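You operate a simulated robot arm through the tools that you are given. There is no shell and no other tool.

The job below is to be done with a simulated robot arm. You get a single attempt, and the scene is never put back.

TASK
Press the lid on the teal box, latch it, and swap its pink label for the purple one.
Fine: The pink label goes on the black mat; latch before you peel.

Only the result counts: the job must be done as asked and must still hold three seconds after the hand-in. Knocking over, shifting, dropping, spilling or breaking anything else fails it. Lids that push on must go on centred and level and be pressed home; caps that screw on are set level and turned clockwise until they are tight.

THE ROBOT
A 7-joint arm with a two-finger gripper, fixed in place. Base frame: the origin is on the floor under the middle of its stand, x ahead of it, y to its left, z up; the work surface is at about z = 0.803. Readings come in m, degrees, newtons and seconds.
With the tool pointing down near the work surface it reaches from about 0.38 to 0.78 m from the base axis. Its first joint turns from -143.0 to 143.0 degrees. Payload 2.45 kg.
The TCP is the grasp point between the finger pads, 0.026 m short of the fingertips. In the tool frame z runs along the fingers and y along their closing line. The gripper opens to 0.096 m; its body begins 0.069 m behind the TCP.
Orientation is told as [roll, pitch, yaw] about the base's x, y, z axes, in that order, counted from this pose: with the fingers straight down and closing along the base's y, the tool's x points along the base's -x, its y along +y and its z along -z.

THE INTERFACE
- The arm moves only by the tool move_arm. Its argument "steps" is a list of rows, each a list of 6 numbers: the shift along the tool's x, y, z in m, then the turn, a rotation vector about the tool's x, y, z in degrees. In form: [[tx, ty, tz, wx, wy, wz], ...]. A call has 1 to 20 rows; each row shifts and turns the commanded pose from where the row before left it, along the tool's axes as they then stand. "claw" is the finger opening in m, from 0 to 0.096, set as the call begins (left out, the last holds). Rows are played at 5 a second. More than 0.05 m and 8.6 degrees between two rows, or a gripper value outside its range, and nothing of the call is played. Where a pose cannot be reached the arm comes as near as it can. A force on the tool above 40 N (or 10 N above the force at the start of the call, whichever is more), or a blocked arm, ends the call early, and 0.2 s more pass. The fingers move at their own pace (about 0.05 m/s each) and stop on an object; they squeeze with about 41 N. The grip force told is the motor's: it shows also when the fingers shut on nothing. Time passes only in rows, and 0.2 s behind the last, so rows that do not move let the fingers close. It gives the time, the measured TCP pose, the force on the tool (base axes), the opening and the grip force at its end, in the units of the frame above (readings bear some noise), with the torque about the TCP (base axes, N m) and any sound that the robot's microphone picked up.
- Cameras (640 x 400 px; columns grow to the right, rows downward): "scene" is fixed at [0.0433, 0.5057, 1.5459]; the picture's right is [-0.80, -0.60, 0.00], its down [-0.35, 0.47, -0.81] and it looks along [0.48, -0.65, -0.59] (base axes); focal length 348 px, centre (320, 200). "wrist" rides on the gripper at [0.082, 0.003, -0.098] in the tool frame; the picture's right is [-0.04, 1.00, 0.00], its down [-0.73, -0.03, -0.68] and it looks along [-0.68, -0.03, 0.73] (tool axes); focal length 256 px, centre (320, 200). There is no depth. A picture from a camera that has moved, and an enlarged one, comes with that camera's place and axes in the base frame and with its lens. The place of the scene camera against the robot may be out by one fixed shift of up to 0.012 m in any direction.
- capture(camera): a new picture of that camera. No time passes.
- lift_body(by): slides the trunk up (or, below 0, down) by that many m; the arm rides with it, the base frame stays. It gives what a move gives, with no picture.
- enlarge(camera, box): a new picture of the part [left, top, right, bottom] of that camera's present view, enlarged. No time passes.
- finish_job(): hands the job in; it is judged then, once.

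Nothing tells you positions but the pictures and the camera data. Unless the task says otherwise, let go and move clear before handing in.

The tools are called after ">>>" by a JSON object that holds its "op" and its "data". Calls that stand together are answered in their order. move_arm: Moves the arm, as the interface text tells. Its arguments: {"type":"object","properties":{"steps":{"type":"array"},"claw":{"type":"number"}},"required":["steps"]} The other tools are called the same way: lift_body (by) moves the trunk up or down; capture (camera) takes a picture; enlarge (camera, box) takes an enlarged picture of a part of a camera's view; finish_job () hands the job in.

At the start:

```text
time_s: 0.0
ee_pos: [0.5487, -0.0636, 1.1573]
tool_rot: [0.0, -0.1, 0.0]
wrist_force: [0.7, 0.0, -0.4]
ft_torque: [0.04, 0.02, 0.0]
width: 0.0959
grasp_force: 0.0
trunk travel left (down, up): [-0.575, 0.065]
```

scene: 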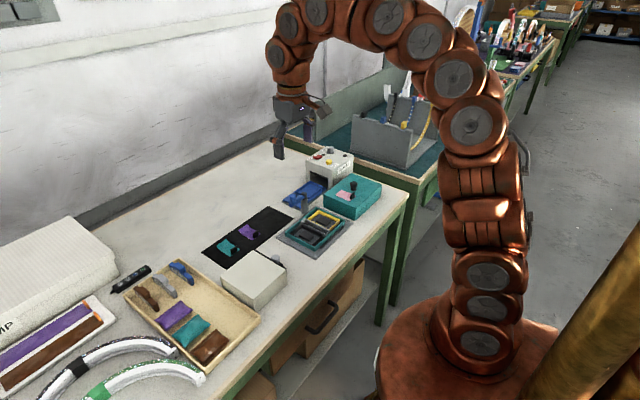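
wrist: 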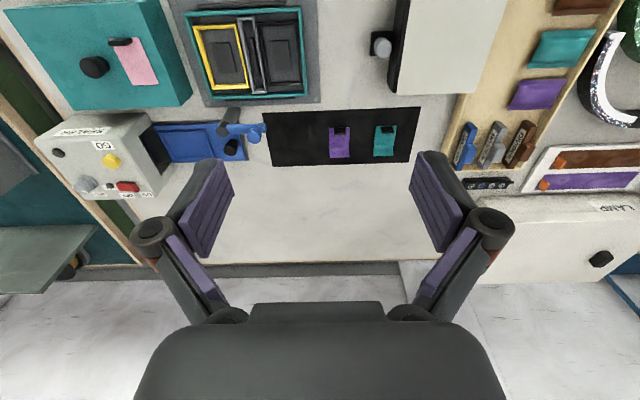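

I see a bench with a teal open box in a fixture, a teal lid-like block with a pink label, a black mat with purple and teal labels, and a tray with more items. I'll look closer before moving anything.

>>> {"op": "enlarge", "data": {"camera": "scene", "box": [270, 140, 400, 260]}}

>>> {"op": "enlarge", "data": {"camera": "scene", "box": [100, 190, 300, 380]}}

>>> {"op": "enlarge", "data": {"camera": "wrist", "box": [0, 0, 320, 200]}}

>>> {"op": "enlarge", "data": {"camera": "wrist", "box": [320, 0, 640, 200]}}

```text
3.33 times, centred on (335, 200) of scene
camera zoom: at [0.0433, 0.5057, 1.5459], right [-0.8, -0.6, 0.0], down [-0.35, 0.47, -0.81], along [0.48, -0.65, -0.59], focal length 1159 px, centre (270, 200)
```

zoom: 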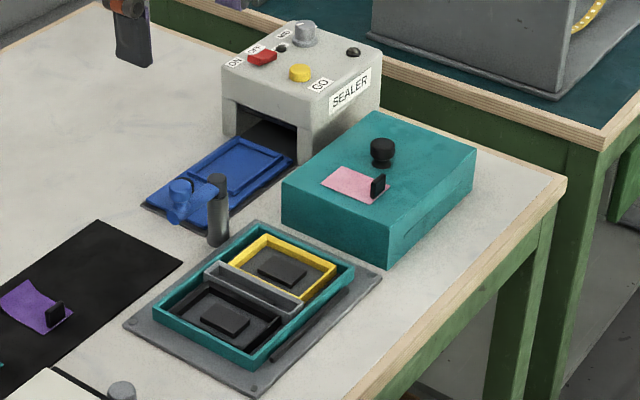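

```text
2.11 times, centred on (200, 285) of scene
camera zoom: at [0.0433, 0.5057, 1.5459], right [-0.8, -0.6, 0.0], down [-0.35, 0.47, -0.81], along [0.48, -0.65, -0.59], focal length 732 px, centre (573, 21)
```

zoom: 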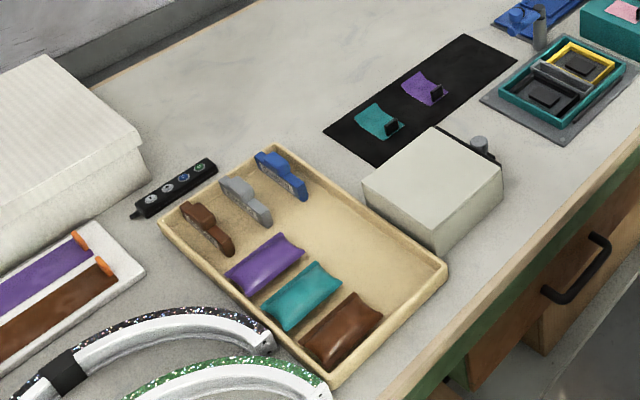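

```text
2.00 times, centred on (160, 100) of wrist
camera zoom: at [0.4671, -0.0598, 1.2561], right [0.04, 1.0, 0.0], down [0.73, -0.03, 0.68], along [0.68, -0.03, -0.73], focal length 512 px, centre (640, 400)
```

zoom: 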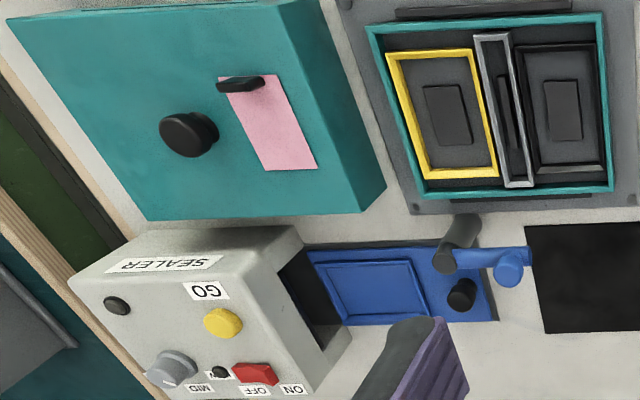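

```text
2.00 times, centred on (480, 100) of wrist
camera zoom: at [0.4671, -0.0598, 1.2561], right [0.04, 1.0, 0.0], down [0.73, -0.03, 0.68], along [0.68, -0.03, -0.73], focal length 512 px, centre (0, 400)
```

zoom: 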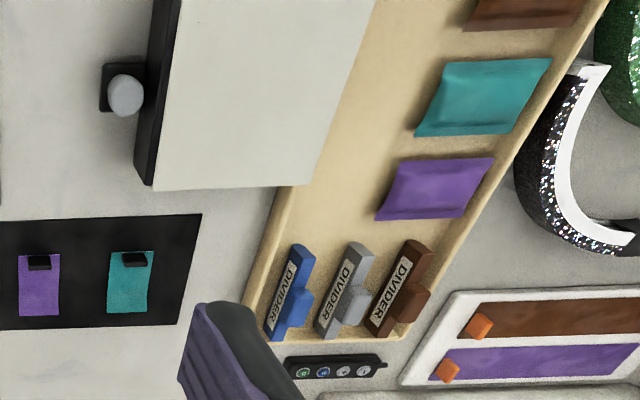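

The teal block with the black knob and pink label looks like a hollow lid (about 0.13 x 0.165 m). The teal tray in the grey fixture is about 0.12 x 0.16 m, near (0.57, -0.17). I'll move the wrist camera closer to find the latch.

>>> {"op": "move_arm", "data": {"steps": [[0.02, -0.03, 0.02, 0, 0, 0], [0.02, -0.03, 0.02, 0, 0, 0], [0.02, -0.03, 0.02, 0, 0, 0], [0.02, -0.03, 0.02, 0, 0, 0], [0, 0, 0, 0, 0, 0]]}}

>>> {"op": "capture", "data": {"camera": "wrist"}}

```text
time_s: 1.2
ee_pos: [0.4682, -0.1845, 1.077]
tool_rot: [0.0, 0.0, 0.0]
wrist_force: [0.1, -0.2, 0.6]
ft_torque: [0.0, 0.02, 0.02]
width: 0.0961
grasp_force: 0.1
trunk travel left (down, up): [-0.575, 0.065]
```

```text
taken
camera wrist: at [0.3866, -0.1805, 1.176], right [0.04, 1.0, 0.0], down [0.73, -0.03, 0.68], along [0.68, -0.03, -0.73], focal length 256 px, centre (320, 200)
```

wrist: 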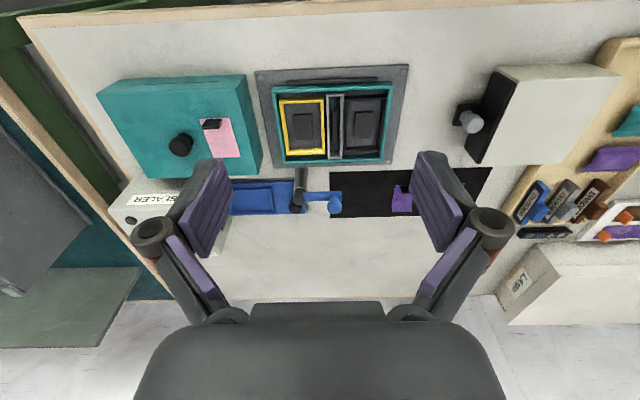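

>>> {"op": "enlarge", "data": {"camera": "wrist", "box": [220, 50, 420, 230]}}

>>> {"op": "enlarge", "data": {"camera": "wrist", "box": [80, 60, 280, 200]}}

>>> {"op": "enlarge", "data": {"camera": "scene", "box": [275, 195, 355, 255]}}

>>> {"op": "enlarge", "data": {"camera": "scene", "box": [280, 160, 400, 230]}}

```text
2.22 times, centred on (320, 140) of wrist
camera zoom: at [0.3866, -0.1805, 1.176], right [0.04, 1.0, 0.0], down [0.73, -0.03, 0.68], along [0.68, -0.03, -0.73], focal length 569 px, centre (320, 333)
```

zoom: 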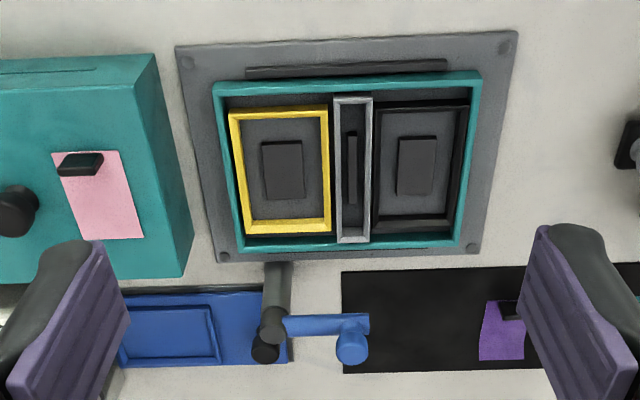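

```text
2.86 times, centred on (180, 130) of wrist
camera zoom: at [0.3866, -0.1805, 1.176], right [0.04, 1.0, 0.0], down [0.73, -0.03, 0.68], along [0.68, -0.03, -0.73], focal length 731 px, centre (720, 400)
```

zoom: 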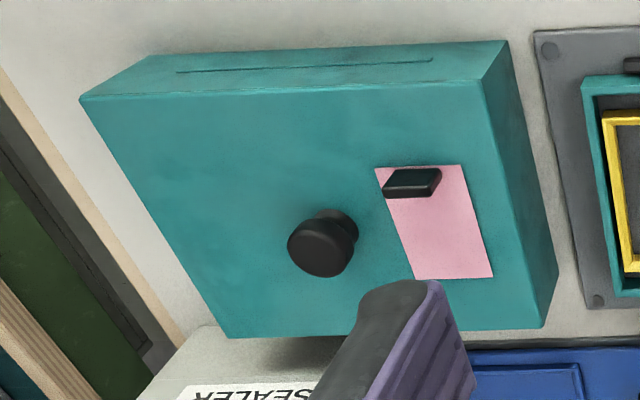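

```text
6.67 times, centred on (315, 225) of scene
camera zoom: at [0.0433, 0.5057, 1.5459], right [-0.8, -0.6, 0.0], down [-0.35, 0.47, -0.81], along [0.48, -0.65, -0.59], focal length 2318 px, centre (353, 33)
```

zoom: 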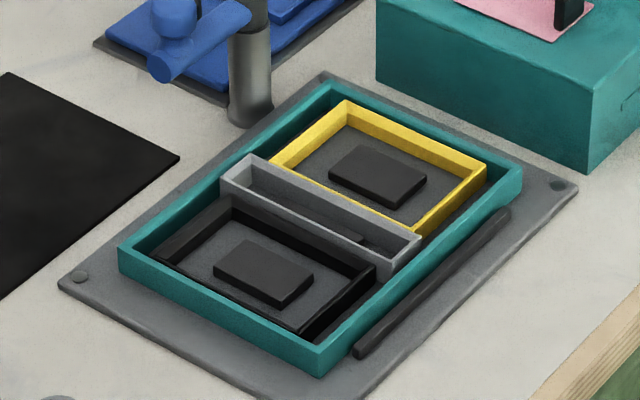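

```text
5.33 times, centred on (340, 195) of scene
camera zoom: at [0.0433, 0.5057, 1.5459], right [-0.8, -0.6, 0.0], down [-0.35, 0.47, -0.81], along [0.48, -0.65, -0.59], focal length 1855 px, centre (213, 227)
```

zoom: 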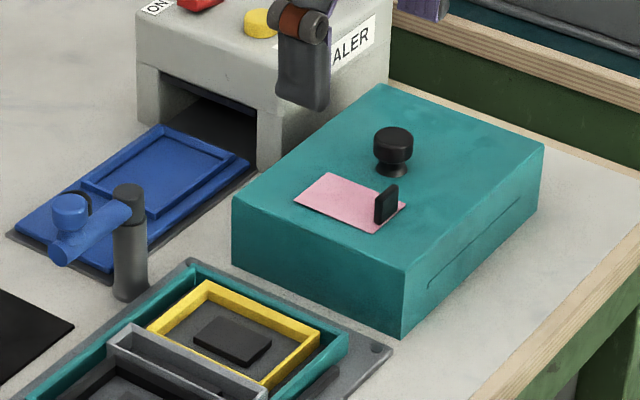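

The latch looks like the blue swing arm on the grey post, standing just beyond the fixture at about (0.657, -0.225). I'll take two closer views with a long baseline to triangulate heights and positions.

>>> {"op": "move_arm", "data": {"steps": [[-0.03, 0.004, 0.015, 0, 0, 0], [-0.03, 0.004, 0.015, 0, 0, 0], [-0.03, 0.004, 0.015, 0, 0, 0], [-0.025, 0.002, 0.02, 0, 0, 0], [0, 0, 0, 0, 0, 0]]}}

>>> {"op": "enlarge", "data": {"camera": "wrist", "box": [160, 0, 480, 200]}}

>>> {"op": "capture", "data": {"camera": "wrist"}}

```text
time_s: 2.4
ee_pos: [0.5852, -0.1696, 1.0116]
tool_rot: [0.0, 0.0, 0.1]
wrist_force: [0.2, 0.7, 0.3]
ft_torque: [0.03, 0.05, -0.01]
width: 0.0961
grasp_force: 0.1
trunk travel left (down, up): [-0.575, 0.065]
```

```text
2.00 times, centred on (320, 100) of wrist
camera zoom: at [0.5022, -0.1658, 1.1115], right [0.04, 1.0, 0.0], down [0.73, -0.03, 0.68], along [0.68, -0.03, -0.73], focal length 512 px, centre (320, 400)
```

zoom: 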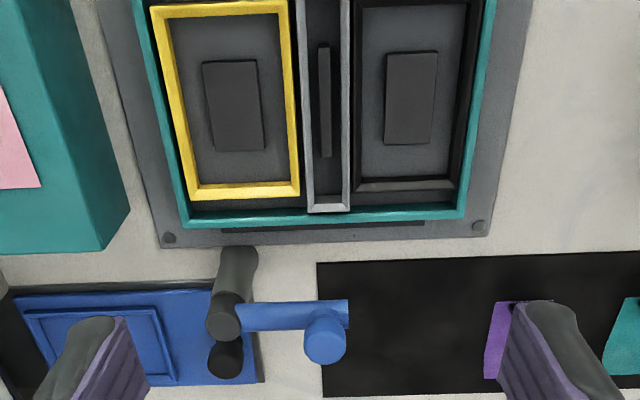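

```text
taken
camera wrist: at [0.5022, -0.1658, 1.1115], right [0.04, 1.0, 0.0], down [0.73, -0.03, 0.68], along [0.68, -0.03, -0.73], focal length 256 px, centre (320, 200)
```

wrist: 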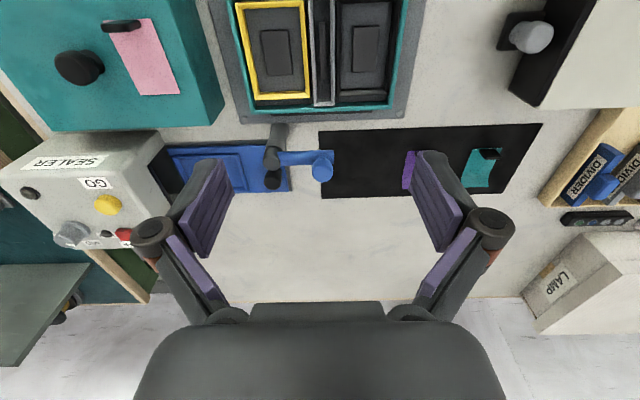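

The latch arm sits at z≈0.87 on a post at about (0.66, -0.225) and currently points along +y. The lid is about 0.128 x 0.173 x 0.0575 m, with its knob at about (0.559, -0.371). I'll take matched close views of the tray and the lid to get precise offsets between them.

>>> {"op": "move_arm", "data": {"steps": [[0.03, 0, 0.01, 0, 0, 0], [0.03, 0, 0.01, 0, 0, 0], [0.03, 0, 0.01, 0, 0, 0], [0.025, 0, 0.01, 0, 0, 0], [0, 0, 0, 0, 0, 0]]}}

>>> {"op": "enlarge", "data": {"camera": "wrist", "box": [180, 30, 460, 205]}}

>>> {"op": "capture", "data": {"camera": "wrist"}}

```text
time_s: 3.6
ee_pos: [0.4679, -0.1698, 0.9703]
tool_rot: [0.0, 0.0, -0.1]
wrist_force: [-0.2, 0.5, 0.2]
ft_torque: [0.0, -0.03, -0.01]
width: 0.0961
grasp_force: 0.0
trunk travel left (down, up): [-0.575, 0.065]
```

```text
2.29 times, centred on (320, 118) of wrist
camera zoom: at [0.3865, -0.1656, 1.0713], right [0.04, 1.0, 0.0], down [0.73, -0.03, 0.68], along [0.68, -0.03, -0.73], focal length 585 px, centre (320, 389)
```

zoom: 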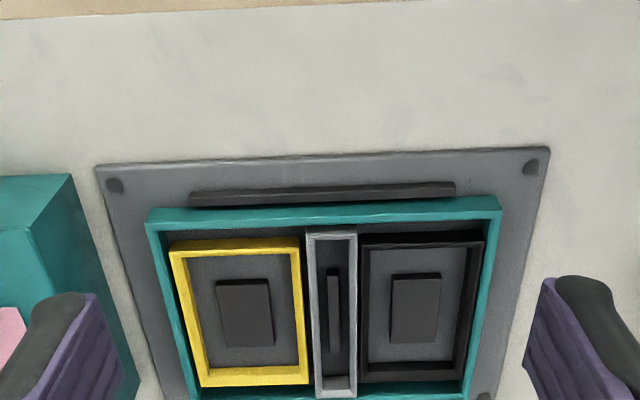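

```text
taken
camera wrist: at [0.3865, -0.1656, 1.0713], right [0.04, 1.0, 0.0], down [0.73, -0.03, 0.68], along [0.68, -0.03, -0.73], focal length 256 px, centre (320, 200)
```

wrist: 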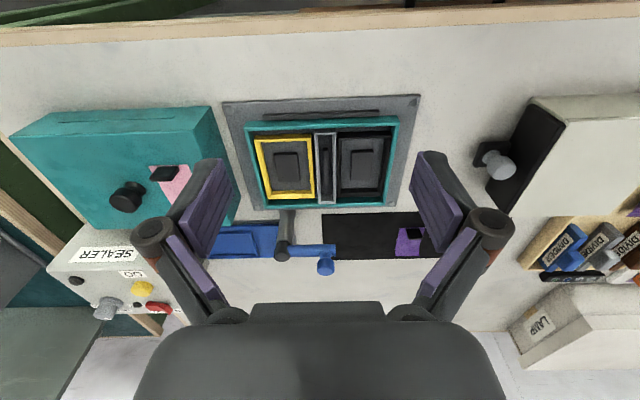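

>>> {"op": "enlarge", "data": {"camera": "wrist", "box": [216, 90, 424, 220]}}

>>> {"op": "enlarge", "data": {"camera": "wrist", "box": [240, 180, 420, 290]}}

>>> {"op": "enlarge", "data": {"camera": "wrist", "box": [0, 90, 240, 240]}}

```text
3.08 times, centred on (320, 155) of wrist
camera zoom: at [0.3865, -0.1656, 1.0713], right [0.04, 1.0, 0.0], down [0.73, -0.03, 0.68], along [0.68, -0.03, -0.73], focal length 788 px, centre (320, 338)
```

zoom: 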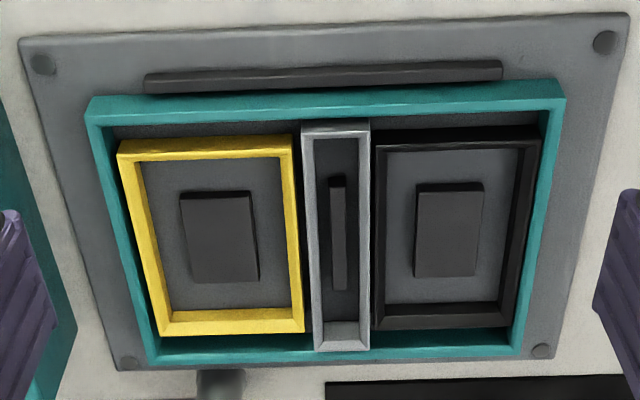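

```text
3.56 times, centred on (330, 235) of wrist
camera zoom: at [0.3865, -0.1656, 1.0713], right [0.04, 1.0, 0.0], down [0.73, -0.03, 0.68], along [0.68, -0.03, -0.73], focal length 910 px, centre (284, 76)
```

zoom: 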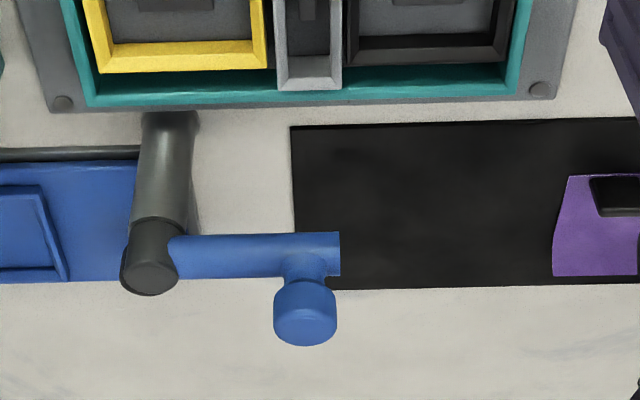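

```text
2.67 times, centred on (120, 165) of wrist
camera zoom: at [0.3865, -0.1656, 1.0713], right [0.04, 1.0, 0.0], down [0.73, -0.03, 0.68], along [0.68, -0.03, -0.73], focal length 683 px, centre (853, 293)
```

zoom: 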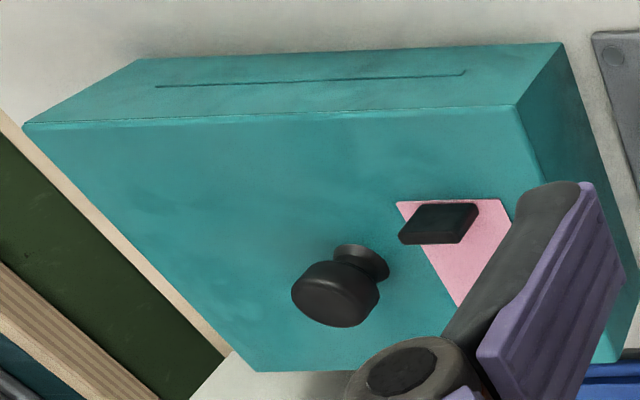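

>>> {"op": "enlarge", "data": {"camera": "wrist", "box": [216, 90, 280, 130]}}

>>> {"op": "enlarge", "data": {"camera": "wrist", "box": [364, 90, 428, 130]}}

>>> {"op": "enlarge", "data": {"camera": "wrist", "box": [244, 180, 308, 220]}}

>>> {"op": "enlarge", "data": {"camera": "wrist", "box": [350, 180, 414, 220]}}

```text
10.00 times, centred on (248, 110) of wrist
camera zoom: at [0.3865, -0.1656, 1.0713], right [0.04, 1.0, 0.0], down [0.73, -0.03, 0.68], along [0.68, -0.03, -0.73], focal length 2560 px, centre (1040, 1100)
```

zoom: 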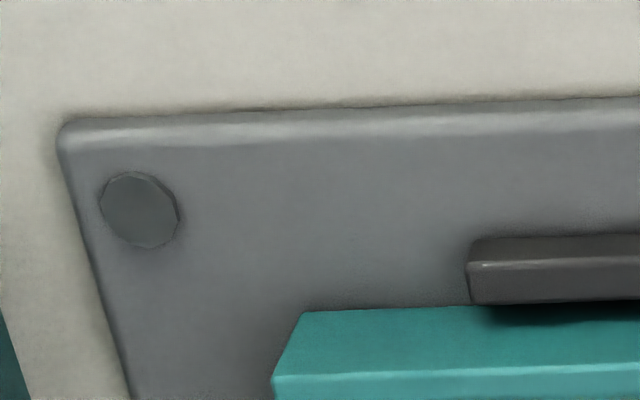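

```text
10.00 times, centred on (396, 110) of wrist
camera zoom: at [0.3865, -0.1656, 1.0713], right [0.04, 1.0, 0.0], down [0.73, -0.03, 0.68], along [0.68, -0.03, -0.73], focal length 2560 px, centre (-440, 1100)
```

zoom: 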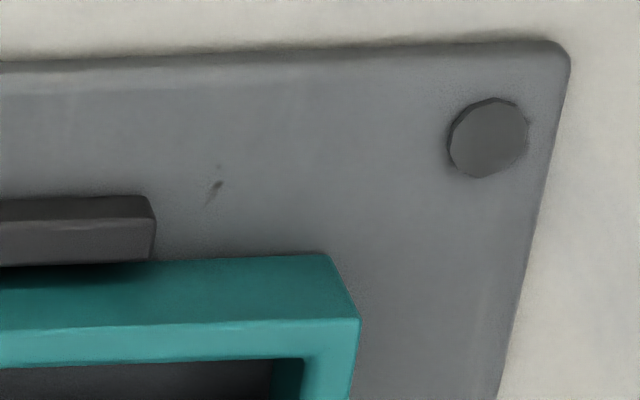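

```text
10.00 times, centred on (276, 200) of wrist
camera zoom: at [0.3865, -0.1656, 1.0713], right [0.04, 1.0, 0.0], down [0.73, -0.03, 0.68], along [0.68, -0.03, -0.73], focal length 2560 px, centre (760, 200)
```

zoom: 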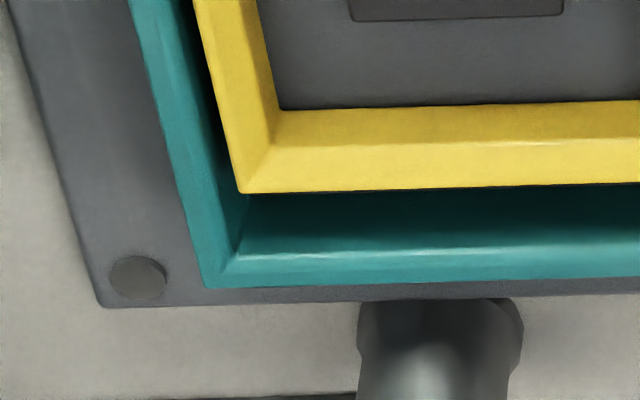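

```text
10.00 times, centred on (382, 200) of wrist
camera zoom: at [0.3865, -0.1656, 1.0713], right [0.04, 1.0, 0.0], down [0.73, -0.03, 0.68], along [0.68, -0.03, -0.73], focal length 2560 px, centre (-300, 200)
```

zoom: 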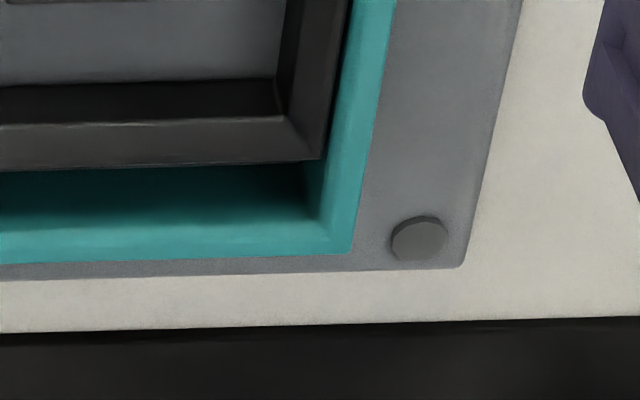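

The tray rim's outer edge spans x 0.5116–0.6322 and y -0.2517 to -0.0876, with the rim at z≈0.822. Next I'll measure the lid from the same relative viewpoint so camera errors cancel.

>>> {"op": "move_arm", "data": {"steps": [[0, -0.04, 0, 0, 0, 0], [0, -0.04, 0, 0, 0, 0], [0, -0.04, 0, 0, 0, 0], [0, -0.04, 0, 0, 0, 0], [0, -0.042, 0, 0, 0, 0], [0, 0, 0, 0, 0, 0]]}}

>>> {"op": "capture", "data": {"camera": "wrist"}}

>>> {"op": "enlarge", "data": {"camera": "wrist", "box": [200, 90, 440, 240]}}

```text
time_s: 5.0
ee_pos: [0.4678, -0.372, 0.9718]
tool_rot: [-0.1, -0.1, -0.1]
wrist_force: [0.8, -0.2, -0.6]
ft_torque: [0.01, -0.04, 0.01]
width: 0.0957
grasp_force: 0.1
trunk travel left (down, up): [-0.575, 0.065]
```

```text
taken
camera wrist: at [0.386, -0.3678, 1.0709], right [0.04, 1.0, 0.0], down [0.73, -0.03, 0.68], along [0.68, -0.03, -0.73], focal length 256 px, centre (320, 200)
```

wrist: 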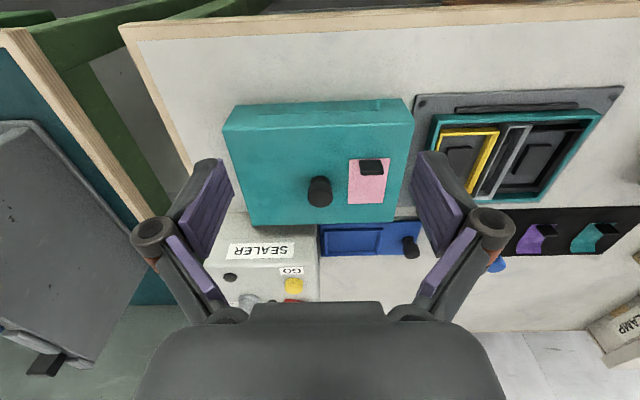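

```text
2.67 times, centred on (320, 165) of wrist
camera zoom: at [0.386, -0.3678, 1.0709], right [0.04, 1.0, 0.0], down [0.73, -0.03, 0.68], along [0.68, -0.03, -0.73], focal length 683 px, centre (320, 293)
```

zoom: 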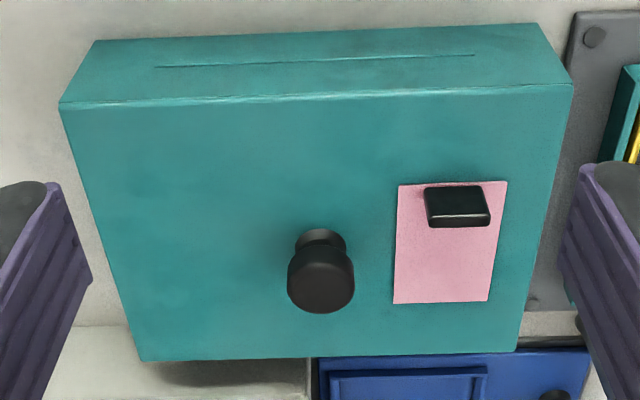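

>>> {"op": "enlarge", "data": {"camera": "wrist", "box": [216, 95, 280, 135]}}

>>> {"op": "enlarge", "data": {"camera": "wrist", "box": [364, 90, 428, 130]}}

>>> {"op": "enlarge", "data": {"camera": "wrist", "box": [236, 195, 300, 235]}}

>>> {"op": "enlarge", "data": {"camera": "wrist", "box": [370, 190, 434, 230]}}

>>> {"op": "enlarge", "data": {"camera": "wrist", "box": [290, 150, 402, 220]}}

```text
10.00 times, centred on (248, 115) of wrist
camera zoom: at [0.386, -0.3678, 1.0709], right [0.04, 1.0, 0.0], down [0.73, -0.03, 0.68], along [0.68, -0.03, -0.73], focal length 2560 px, centre (1040, 1050)
```

zoom: 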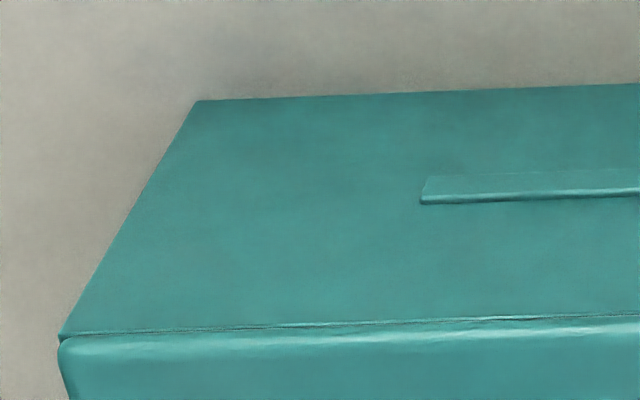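

```text
10.00 times, centred on (396, 110) of wrist
camera zoom: at [0.386, -0.3678, 1.0709], right [0.04, 1.0, 0.0], down [0.73, -0.03, 0.68], along [0.68, -0.03, -0.73], focal length 2560 px, centre (-440, 1100)
```

zoom: 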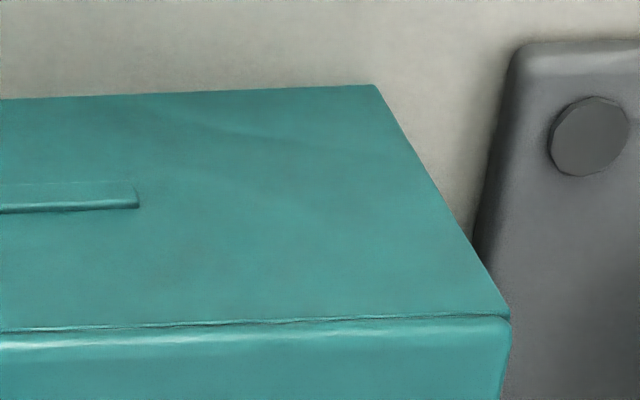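

```text
10.00 times, centred on (268, 215) of wrist
camera zoom: at [0.386, -0.3678, 1.0709], right [0.04, 1.0, 0.0], down [0.73, -0.03, 0.68], along [0.68, -0.03, -0.73], focal length 2560 px, centre (840, 50)
```

zoom: 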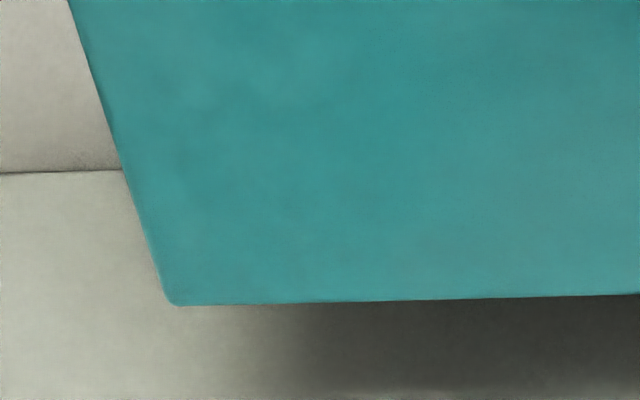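

```text
10.00 times, centred on (402, 210) of wrist
camera zoom: at [0.386, -0.3678, 1.0709], right [0.04, 1.0, 0.0], down [0.73, -0.03, 0.68], along [0.68, -0.03, -0.73], focal length 2560 px, centre (-500, 100)
```

zoom: 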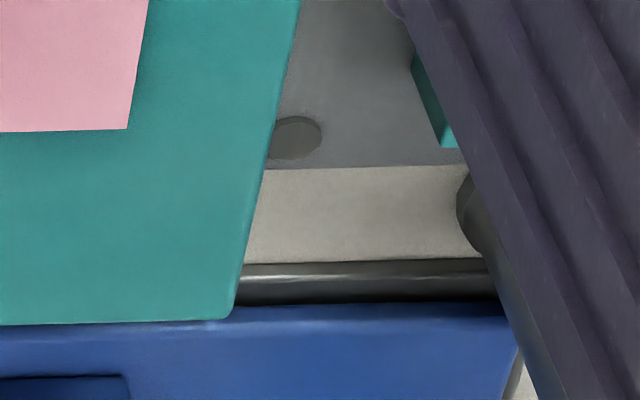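

```text
5.71 times, centred on (346, 185) of wrist
camera zoom: at [0.386, -0.3678, 1.0709], right [0.04, 1.0, 0.0], down [0.73, -0.03, 0.68], along [0.68, -0.03, -0.73], focal length 1463 px, centre (171, 286)
```

zoom: 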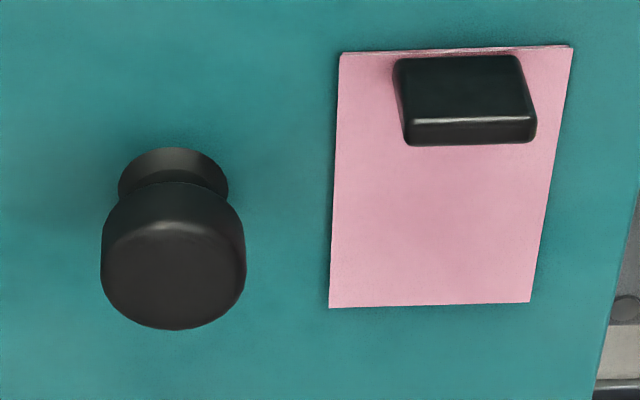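

The lid measures about 0.133 x 0.175 m, centred near (0.5605, -0.374), with its top at z≈0.856. I'll take a second view from further forward, over both the lid and the tray, to pin down heights.

>>> {"op": "move_arm", "data": {"steps": [[-0.035, 0, -0.01, 0, 0, 0], [-0.035, 0, -0.01, 0, 0, 0], [0, 0, 0, 0, 0, 0]]}}

>>> {"op": "capture", "data": {"camera": "wrist"}}

>>> {"op": "enlarge", "data": {"camera": "wrist", "box": [190, 0, 318, 80]}}

>>> {"op": "enlarge", "data": {"camera": "wrist", "box": [350, 0, 478, 80]}}

>>> {"op": "enlarge", "data": {"camera": "wrist", "box": [190, 110, 318, 190]}}

>>> {"op": "enlarge", "data": {"camera": "wrist", "box": [350, 110, 478, 190]}}

>>> {"op": "enlarge", "data": {"camera": "wrist", "box": [280, 60, 408, 140]}}

```text
time_s: 5.8
ee_pos: [0.5392, -0.3723, 0.9916]
tool_rot: [0.1, 0.0, -0.1]
wrist_force: [-0.1, 0.2, -0.1]
ft_torque: [-0.01, 0.0, -0.01]
width: 0.0961
grasp_force: 0.0
trunk travel left (down, up): [-0.575, 0.065]
```

```text
taken
camera wrist: at [0.4569, -0.3683, 1.0908], right [0.04, 1.0, 0.0], down [0.73, -0.03, 0.68], along [0.68, -0.03, -0.73], focal length 256 px, centre (320, 200)
```

wrist: 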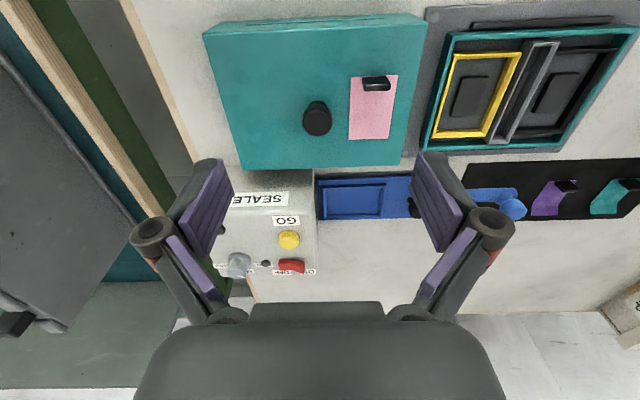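

```text
5.00 times, centred on (254, 40) of wrist
camera zoom: at [0.4569, -0.3683, 1.0908], right [0.04, 1.0, 0.0], down [0.73, -0.03, 0.68], along [0.68, -0.03, -0.73], focal length 1280 px, centre (650, 1000)
```

zoom: 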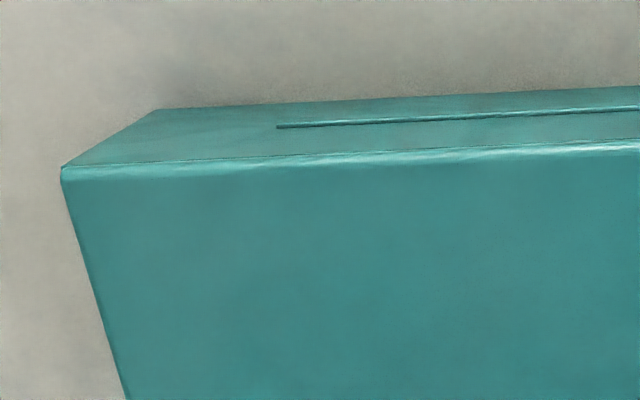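

```text
5.00 times, centred on (414, 40) of wrist
camera zoom: at [0.4569, -0.3683, 1.0908], right [0.04, 1.0, 0.0], down [0.73, -0.03, 0.68], along [0.68, -0.03, -0.73], focal length 1280 px, centre (-150, 1000)
```

zoom: 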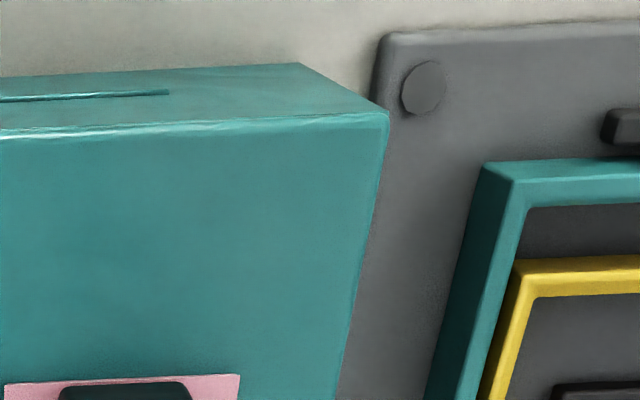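

```text
5.00 times, centred on (254, 150) of wrist
camera zoom: at [0.4569, -0.3683, 1.0908], right [0.04, 1.0, 0.0], down [0.73, -0.03, 0.68], along [0.68, -0.03, -0.73], focal length 1280 px, centre (650, 450)
```

zoom: 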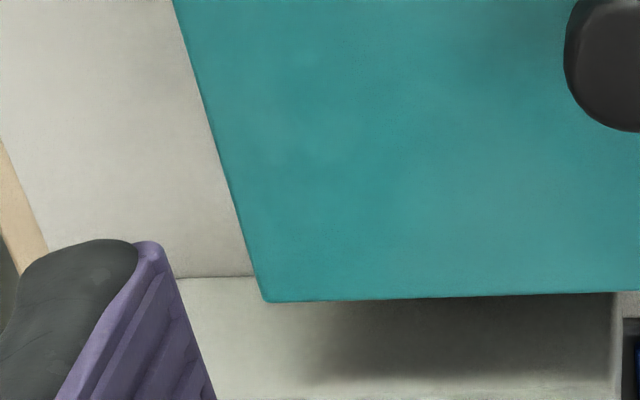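

```text
5.00 times, centred on (414, 150) of wrist
camera zoom: at [0.4569, -0.3683, 1.0908], right [0.04, 1.0, 0.0], down [0.73, -0.03, 0.68], along [0.68, -0.03, -0.73], focal length 1280 px, centre (-150, 450)
```

zoom: 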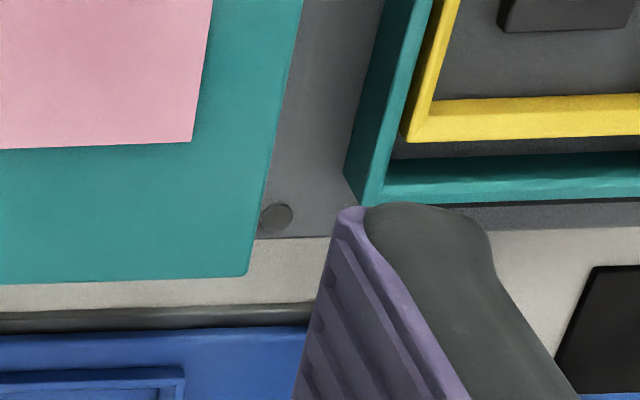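

```text
5.00 times, centred on (344, 100) of wrist
camera zoom: at [0.4569, -0.3683, 1.0908], right [0.04, 1.0, 0.0], down [0.73, -0.03, 0.68], along [0.68, -0.03, -0.73], focal length 1280 px, centre (200, 700)
```

zoom: 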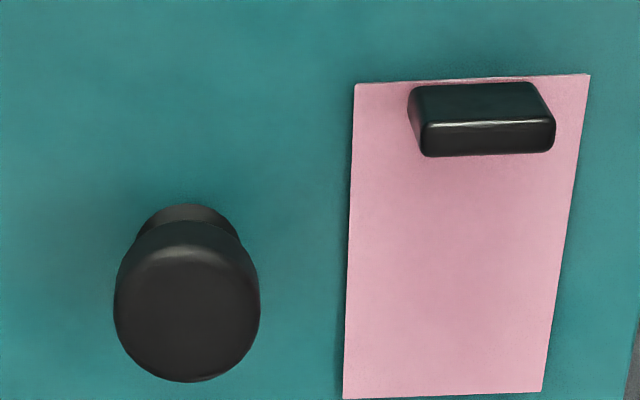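

Lid data is now consistent: centre (0.560, -0.3745), top z≈0.856, knob on the lid centre with its cap top at z≈0.882. Next is the matching second view over the tray.

>>> {"op": "move_arm", "data": {"steps": [[0, 0.04, 0, 0, 0, 0], [0, 0.04, 0, 0, 0, 0], [0, 0.04, 0, 0, 0, 0], [0, 0.04, 0, 0, 0, 0], [0, 0.042, 0, 0, 0, 0], [0, 0, 0, 0, 0, 0]]}}

>>> {"op": "capture", "data": {"camera": "wrist"}}

>>> {"op": "enlarge", "data": {"camera": "wrist", "box": [200, 0, 328, 80]}}

>>> {"op": "enlarge", "data": {"camera": "wrist", "box": [320, 0, 448, 80]}}

>>> {"op": "enlarge", "data": {"camera": "wrist", "box": [210, 100, 338, 180]}}

>>> {"op": "enlarge", "data": {"camera": "wrist", "box": [310, 100, 438, 180]}}

```text
time_s: 7.2
ee_pos: [0.5394, -0.1683, 0.9911]
tool_rot: [-0.1, 0.0, -0.1]
wrist_force: [-0.6, -0.1, 0.1]
ft_torque: [0.0, -0.02, 0.04]
width: 0.0958
grasp_force: 0.0
trunk travel left (down, up): [-0.575, 0.065]
```

```text
taken
camera wrist: at [0.4572, -0.1654, 1.0905], right [0.04, 1.0, 0.0], down [0.73, -0.03, 0.68], along [0.68, -0.03, -0.73], focal length 256 px, centre (320, 200)
```

wrist: 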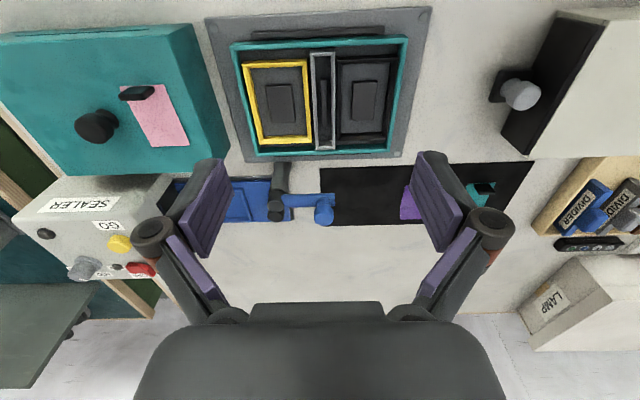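

```text
5.00 times, centred on (264, 40) of wrist
camera zoom: at [0.4572, -0.1654, 1.0905], right [0.04, 1.0, 0.0], down [0.73, -0.03, 0.68], along [0.68, -0.03, -0.73], focal length 1280 px, centre (600, 1000)
```

zoom: 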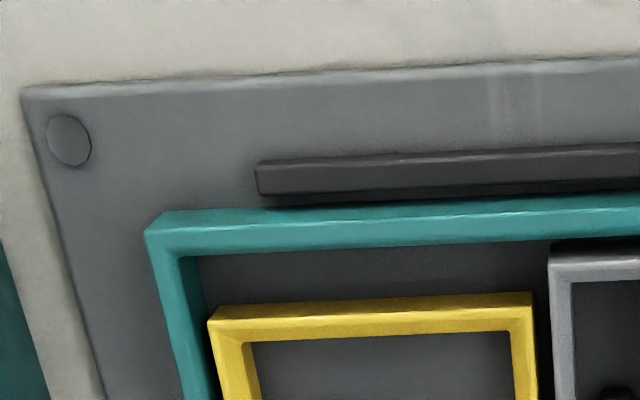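

```text
5.00 times, centred on (384, 40) of wrist
camera zoom: at [0.4572, -0.1654, 1.0905], right [0.04, 1.0, 0.0], down [0.73, -0.03, 0.68], along [0.68, -0.03, -0.73], focal length 1280 px, centre (0, 1000)
```

zoom: 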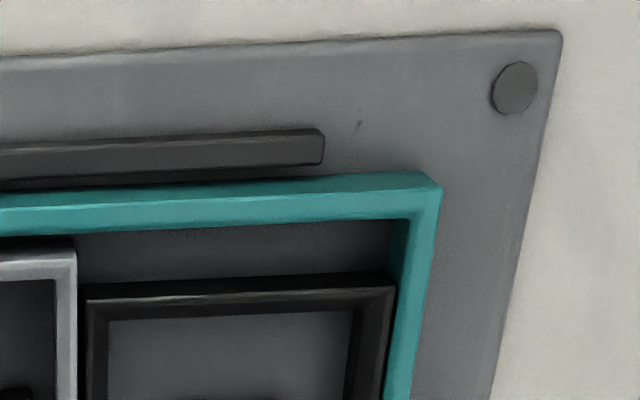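

```text
5.00 times, centred on (274, 140) of wrist
camera zoom: at [0.4572, -0.1654, 1.0905], right [0.04, 1.0, 0.0], down [0.73, -0.03, 0.68], along [0.68, -0.03, -0.73], focal length 1280 px, centre (550, 500)
```

zoom: 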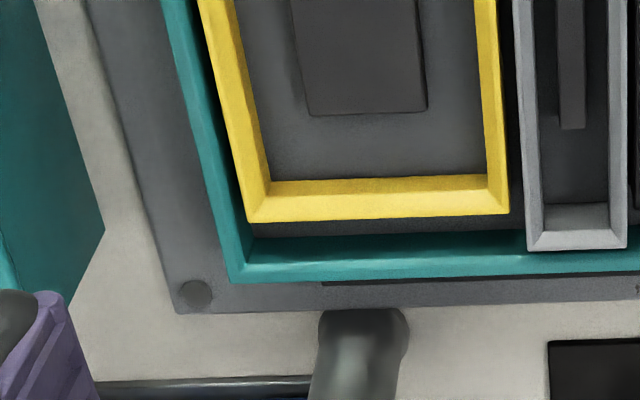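

```text
5.00 times, centred on (374, 140) of wrist
camera zoom: at [0.4572, -0.1654, 1.0905], right [0.04, 1.0, 0.0], down [0.73, -0.03, 0.68], along [0.68, -0.03, -0.73], focal length 1280 px, centre (50, 500)
```

zoom: 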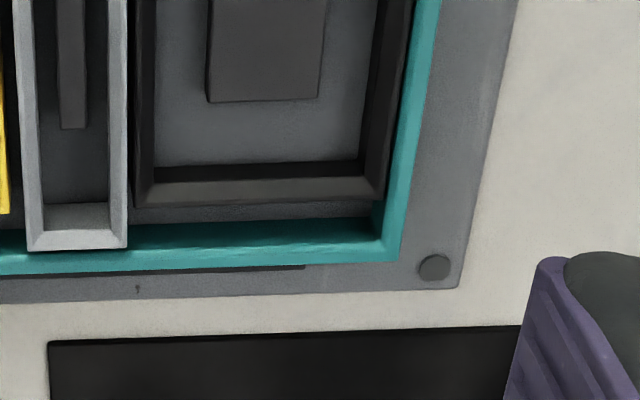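

Tray centre is (0.5702, -0.1695) with its rim at z≈0.824. Lid centre is (0.5601, -0.3744), so the lid needs to move about (+0.010, +0.205). I'll position over the knob with the fingers partly open and check.

>>> {"op": "move_arm", "data": {"steps": [[-0.0035, -0.0343, 0, 0, 0, 0], [-0.0035, -0.0343, 0, 0, 0, 0], [-0.0035, -0.0343, 0, 0, 0, 0], [-0.0034, -0.0344, 0, 0, 0, 0], [-0.0034, -0.0344, 0, 0, 0, 0], [-0.0034, -0.0344, 0, 0, 0, 0], [0, 0, 0.025, 0, 0, 0], [0, 0, 0.025, 0, 0, 0], [0, 0, 0, 0, 0, 0]], "claw": 0.06}}

>>> {"op": "capture", "data": {"camera": "wrist"}}

>>> {"op": "enlarge", "data": {"camera": "scene", "box": [270, 120, 400, 230]}}

```text
time_s: 9.2
ee_pos: [0.5593, -0.3758, 0.9427]
tool_rot: [0.0, -0.1, 0.0]
wrist_force: [-0.2, -0.8, 0.1]
ft_torque: [-0.03, 0.0, 0.0]
width: 0.0602
grasp_force: 0.1
trunk travel left (down, up): [-0.575, 0.065]
```

```text
taken
camera wrist: at [0.477, -0.3721, 1.0413], right [0.04, 1.0, 0.0], down [0.73, -0.03, 0.68], along [0.68, -0.03, -0.73], focal length 256 px, centre (320, 200)
```

wrist: 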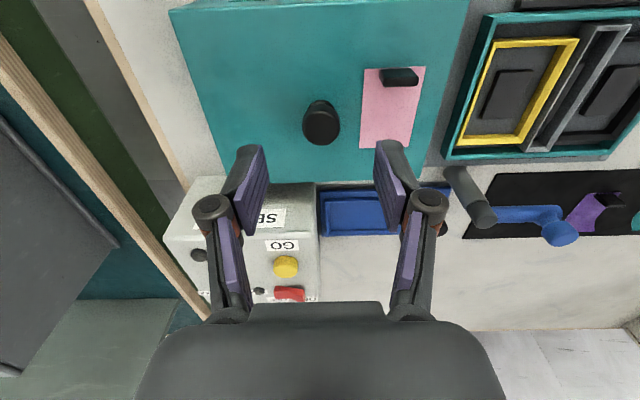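

```text
3.64 times, centred on (335, 175) of scene
camera zoom: at [0.0433, 0.5057, 1.5459], right [-0.8, -0.6, 0.0], down [-0.35, 0.47, -0.81], along [0.48, -0.65, -0.59], focal length 1265 px, centre (266, 291)
```

zoom: 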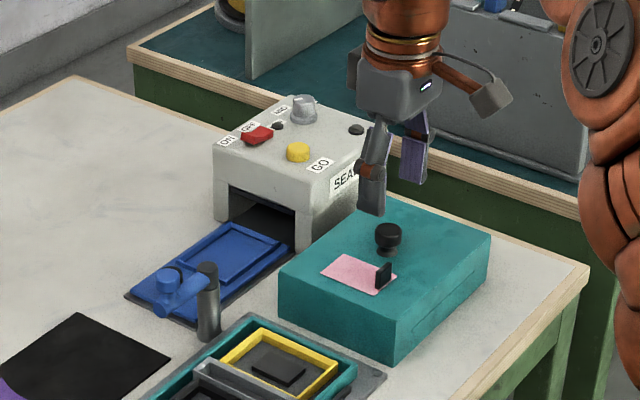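

The gripper is over the knob. I'll correct by about 1 mm, descend so the fingertips sit just above the lid top, and look before closing.

>>> {"op": "move_arm", "data": {"steps": [[-0.001, 0.0014, 0.015, 0, 0, 0], [0, 0, 0.015, 0, 0, 0], [0, 0, 0.014, 0, 0, 0], [0, 0, 0.0115, 0, 0, 0], [0, 0, 0, 0, 0, 0]]}}

>>> {"op": "capture", "data": {"camera": "wrist"}}

>>> {"op": "enlarge", "data": {"camera": "scene", "box": [310, 140, 400, 210]}}

```text
time_s: 10.4
ee_pos: [0.5599, -0.3731, 0.8864]
tool_rot: [0.0, 0.0, -0.1]
wrist_force: [-0.4, -0.2, -0.4]
ft_torque: [-0.03, 0.0, -0.03]
width: 0.0598
grasp_force: 0.0
trunk travel left (down, up): [-0.575, 0.065]
```

```text
taken
camera wrist: at [0.4781, -0.3704, 0.9854], right [0.04, 1.0, 0.0], down [0.73, -0.03, 0.68], along [0.68, -0.03, -0.73], focal length 256 px, centre (320, 200)
```

wrist: 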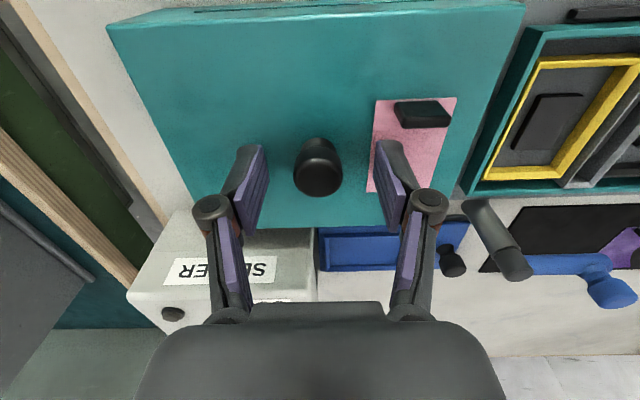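

```text
5.71 times, centred on (355, 175) of scene
camera zoom: at [0.0433, 0.5057, 1.5459], right [-0.8, -0.6, 0.0], down [-0.35, 0.47, -0.81], along [0.48, -0.65, -0.59], focal length 1987 px, centre (120, 343)
```

zoom: 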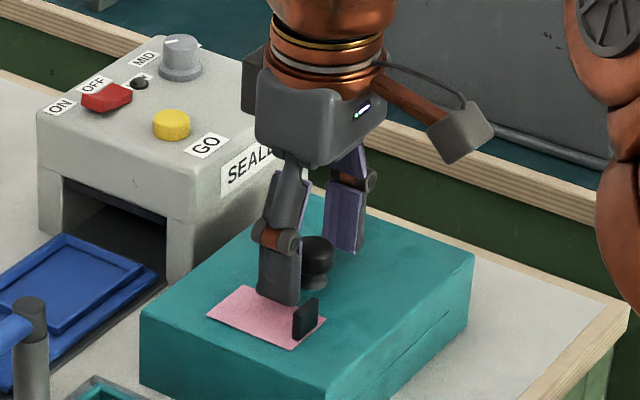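

The knob is centred between the fingers and the fingertips clear the lid. Closing now.

>>> {"op": "move_arm", "data": {"steps": [[0, 0, 0, 0, 0, 0], [0, 0, 0, 0, 0, 0], [0, 0, 0, 0, 0, 0], [0, 0, 0, 0, 0, 0], [0, 0, 0, 0, 0, 0]], "claw": 0.0}}

>>> {"op": "capture", "data": {"camera": "wrist"}}

```text
time_s: 11.6
ee_pos: [0.5598, -0.3742, 0.8858]
tool_rot: [0.0, 0.0, 0.1]
wrist_force: [0.7, -1.5, 1.2]
ft_torque: [-0.02, -0.01, -0.01]
width: 0.0244
grasp_force: 40.9
trunk travel left (down, up): [-0.575, 0.065]
```

```text
taken
camera wrist: at [0.4782, -0.3704, 0.9857], right [0.04, 1.0, 0.0], down [0.73, -0.03, 0.68], along [0.68, -0.03, -0.73], focal length 256 px, centre (320, 200)
```

wrist: 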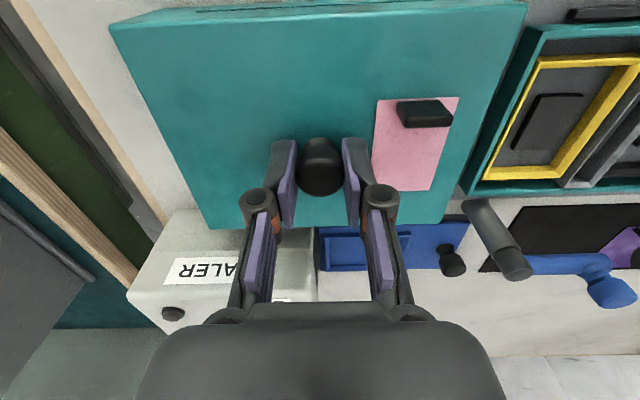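

The knob is gripped (24.4 mm wide). Lifting straight up and checking that the lid hangs level.

>>> {"op": "move_arm", "data": {"steps": [[0, 0, -0.01, 0, 0, 0], [0, 0, -0.02, 0, 0, 0], [0, 0, -0.03, 0, 0, 0], [0, 0, -0.03, 0, 0, 0], [0, 0, -0.03, 0, 0, 0], [0, 0, 0, 0, 0, 0], [0, 0, 0, 0, 0, 0]]}}

>>> {"op": "capture", "data": {"camera": "wrist"}}

>>> {"op": "enlarge", "data": {"camera": "scene", "box": [270, 110, 410, 220]}}

```text
time_s: 13.2
ee_pos: [0.561, -0.3749, 1.0056]
tool_rot: [0.1, 0.0, -0.1]
wrist_force: [0.4, 0.6, -0.5]
ft_torque: [-0.01, 0.0, 0.0]
width: 0.0241
grasp_force: 40.8
trunk travel left (down, up): [-0.575, 0.065]
```

```text
taken
camera wrist: at [0.4788, -0.3706, 1.1054], right [0.04, 1.0, 0.0], down [0.73, -0.03, 0.68], along [0.68, -0.03, -0.73], focal length 256 px, centre (320, 200)
```

wrist: 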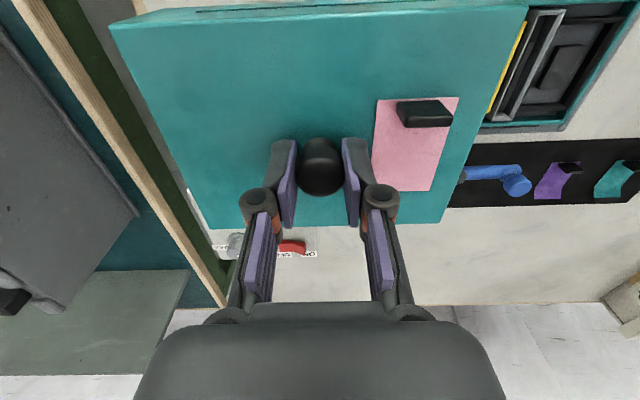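

```text
3.64 times, centred on (340, 165) of scene
camera zoom: at [0.0433, 0.5057, 1.5459], right [-0.8, -0.6, 0.0], down [-0.35, 0.47, -0.81], along [0.48, -0.65, -0.59], focal length 1265 px, centre (247, 327)
```

zoom: 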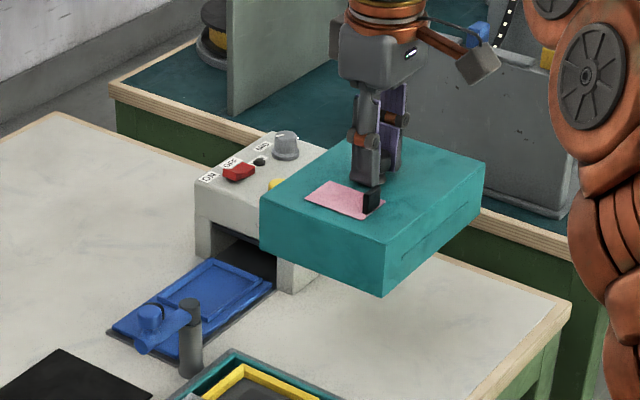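

The lid hangs level. I'll measure its corners in the tool frame to confirm the offset and yaw before moving over the tray.

>>> {"op": "enlarge", "data": {"camera": "wrist", "box": [90, 0, 218, 80]}}

>>> {"op": "enlarge", "data": {"camera": "wrist", "box": [430, 0, 558, 80]}}

>>> {"op": "enlarge", "data": {"camera": "wrist", "box": [150, 170, 278, 250]}}

>>> {"op": "enlarge", "data": {"camera": "wrist", "box": [380, 170, 508, 250]}}

```text
5.00 times, centred on (154, 40) of wrist
camera zoom: at [0.4788, -0.3706, 1.1054], right [0.04, 1.0, 0.0], down [0.73, -0.03, 0.68], along [0.68, -0.03, -0.73], focal length 1280 px, centre (1150, 1000)
```

zoom: 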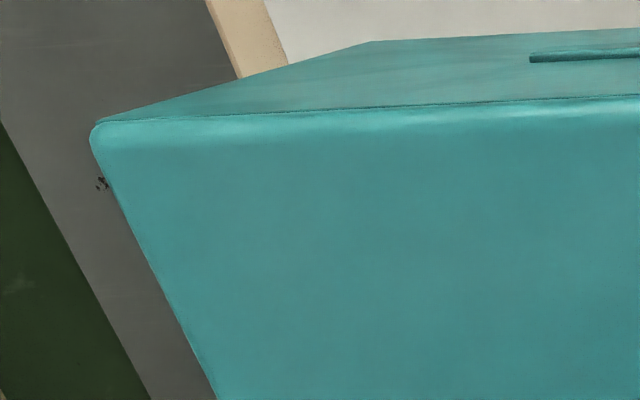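

```text
5.00 times, centred on (494, 40) of wrist
camera zoom: at [0.4788, -0.3706, 1.1054], right [0.04, 1.0, 0.0], down [0.73, -0.03, 0.68], along [0.68, -0.03, -0.73], focal length 1280 px, centre (-550, 1000)
```

zoom: 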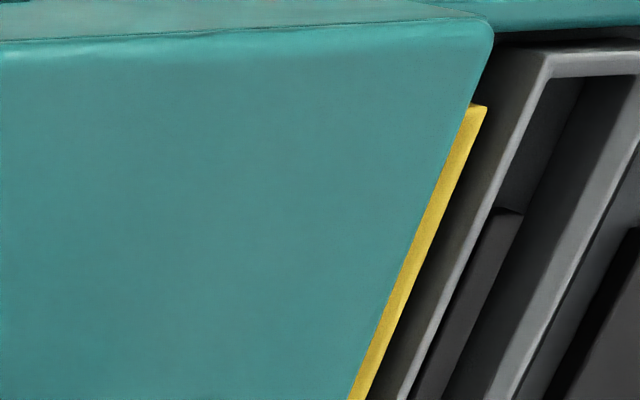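

```text
5.00 times, centred on (214, 210) of wrist
camera zoom: at [0.4788, -0.3706, 1.1054], right [0.04, 1.0, 0.0], down [0.73, -0.03, 0.68], along [0.68, -0.03, -0.73], focal length 1280 px, centre (850, 150)
```

zoom: 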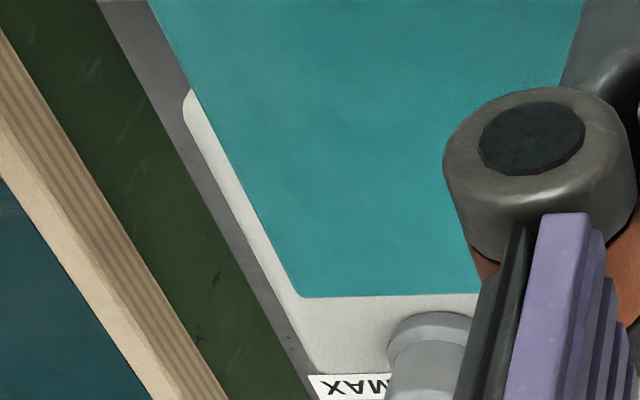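

```text
5.00 times, centred on (444, 210) of wrist
camera zoom: at [0.4788, -0.3706, 1.1054], right [0.04, 1.0, 0.0], down [0.73, -0.03, 0.68], along [0.68, -0.03, -0.73], focal length 1280 px, centre (-300, 150)
```

zoom: 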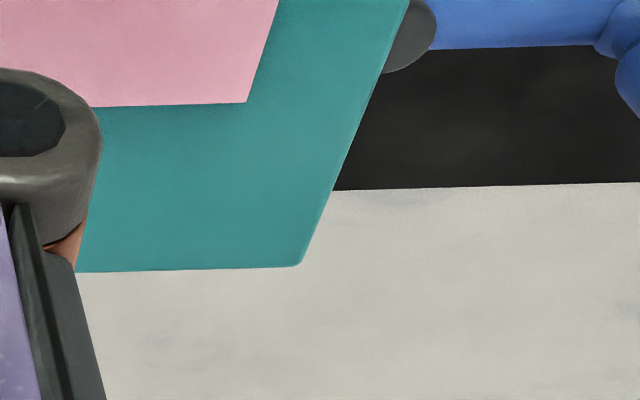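

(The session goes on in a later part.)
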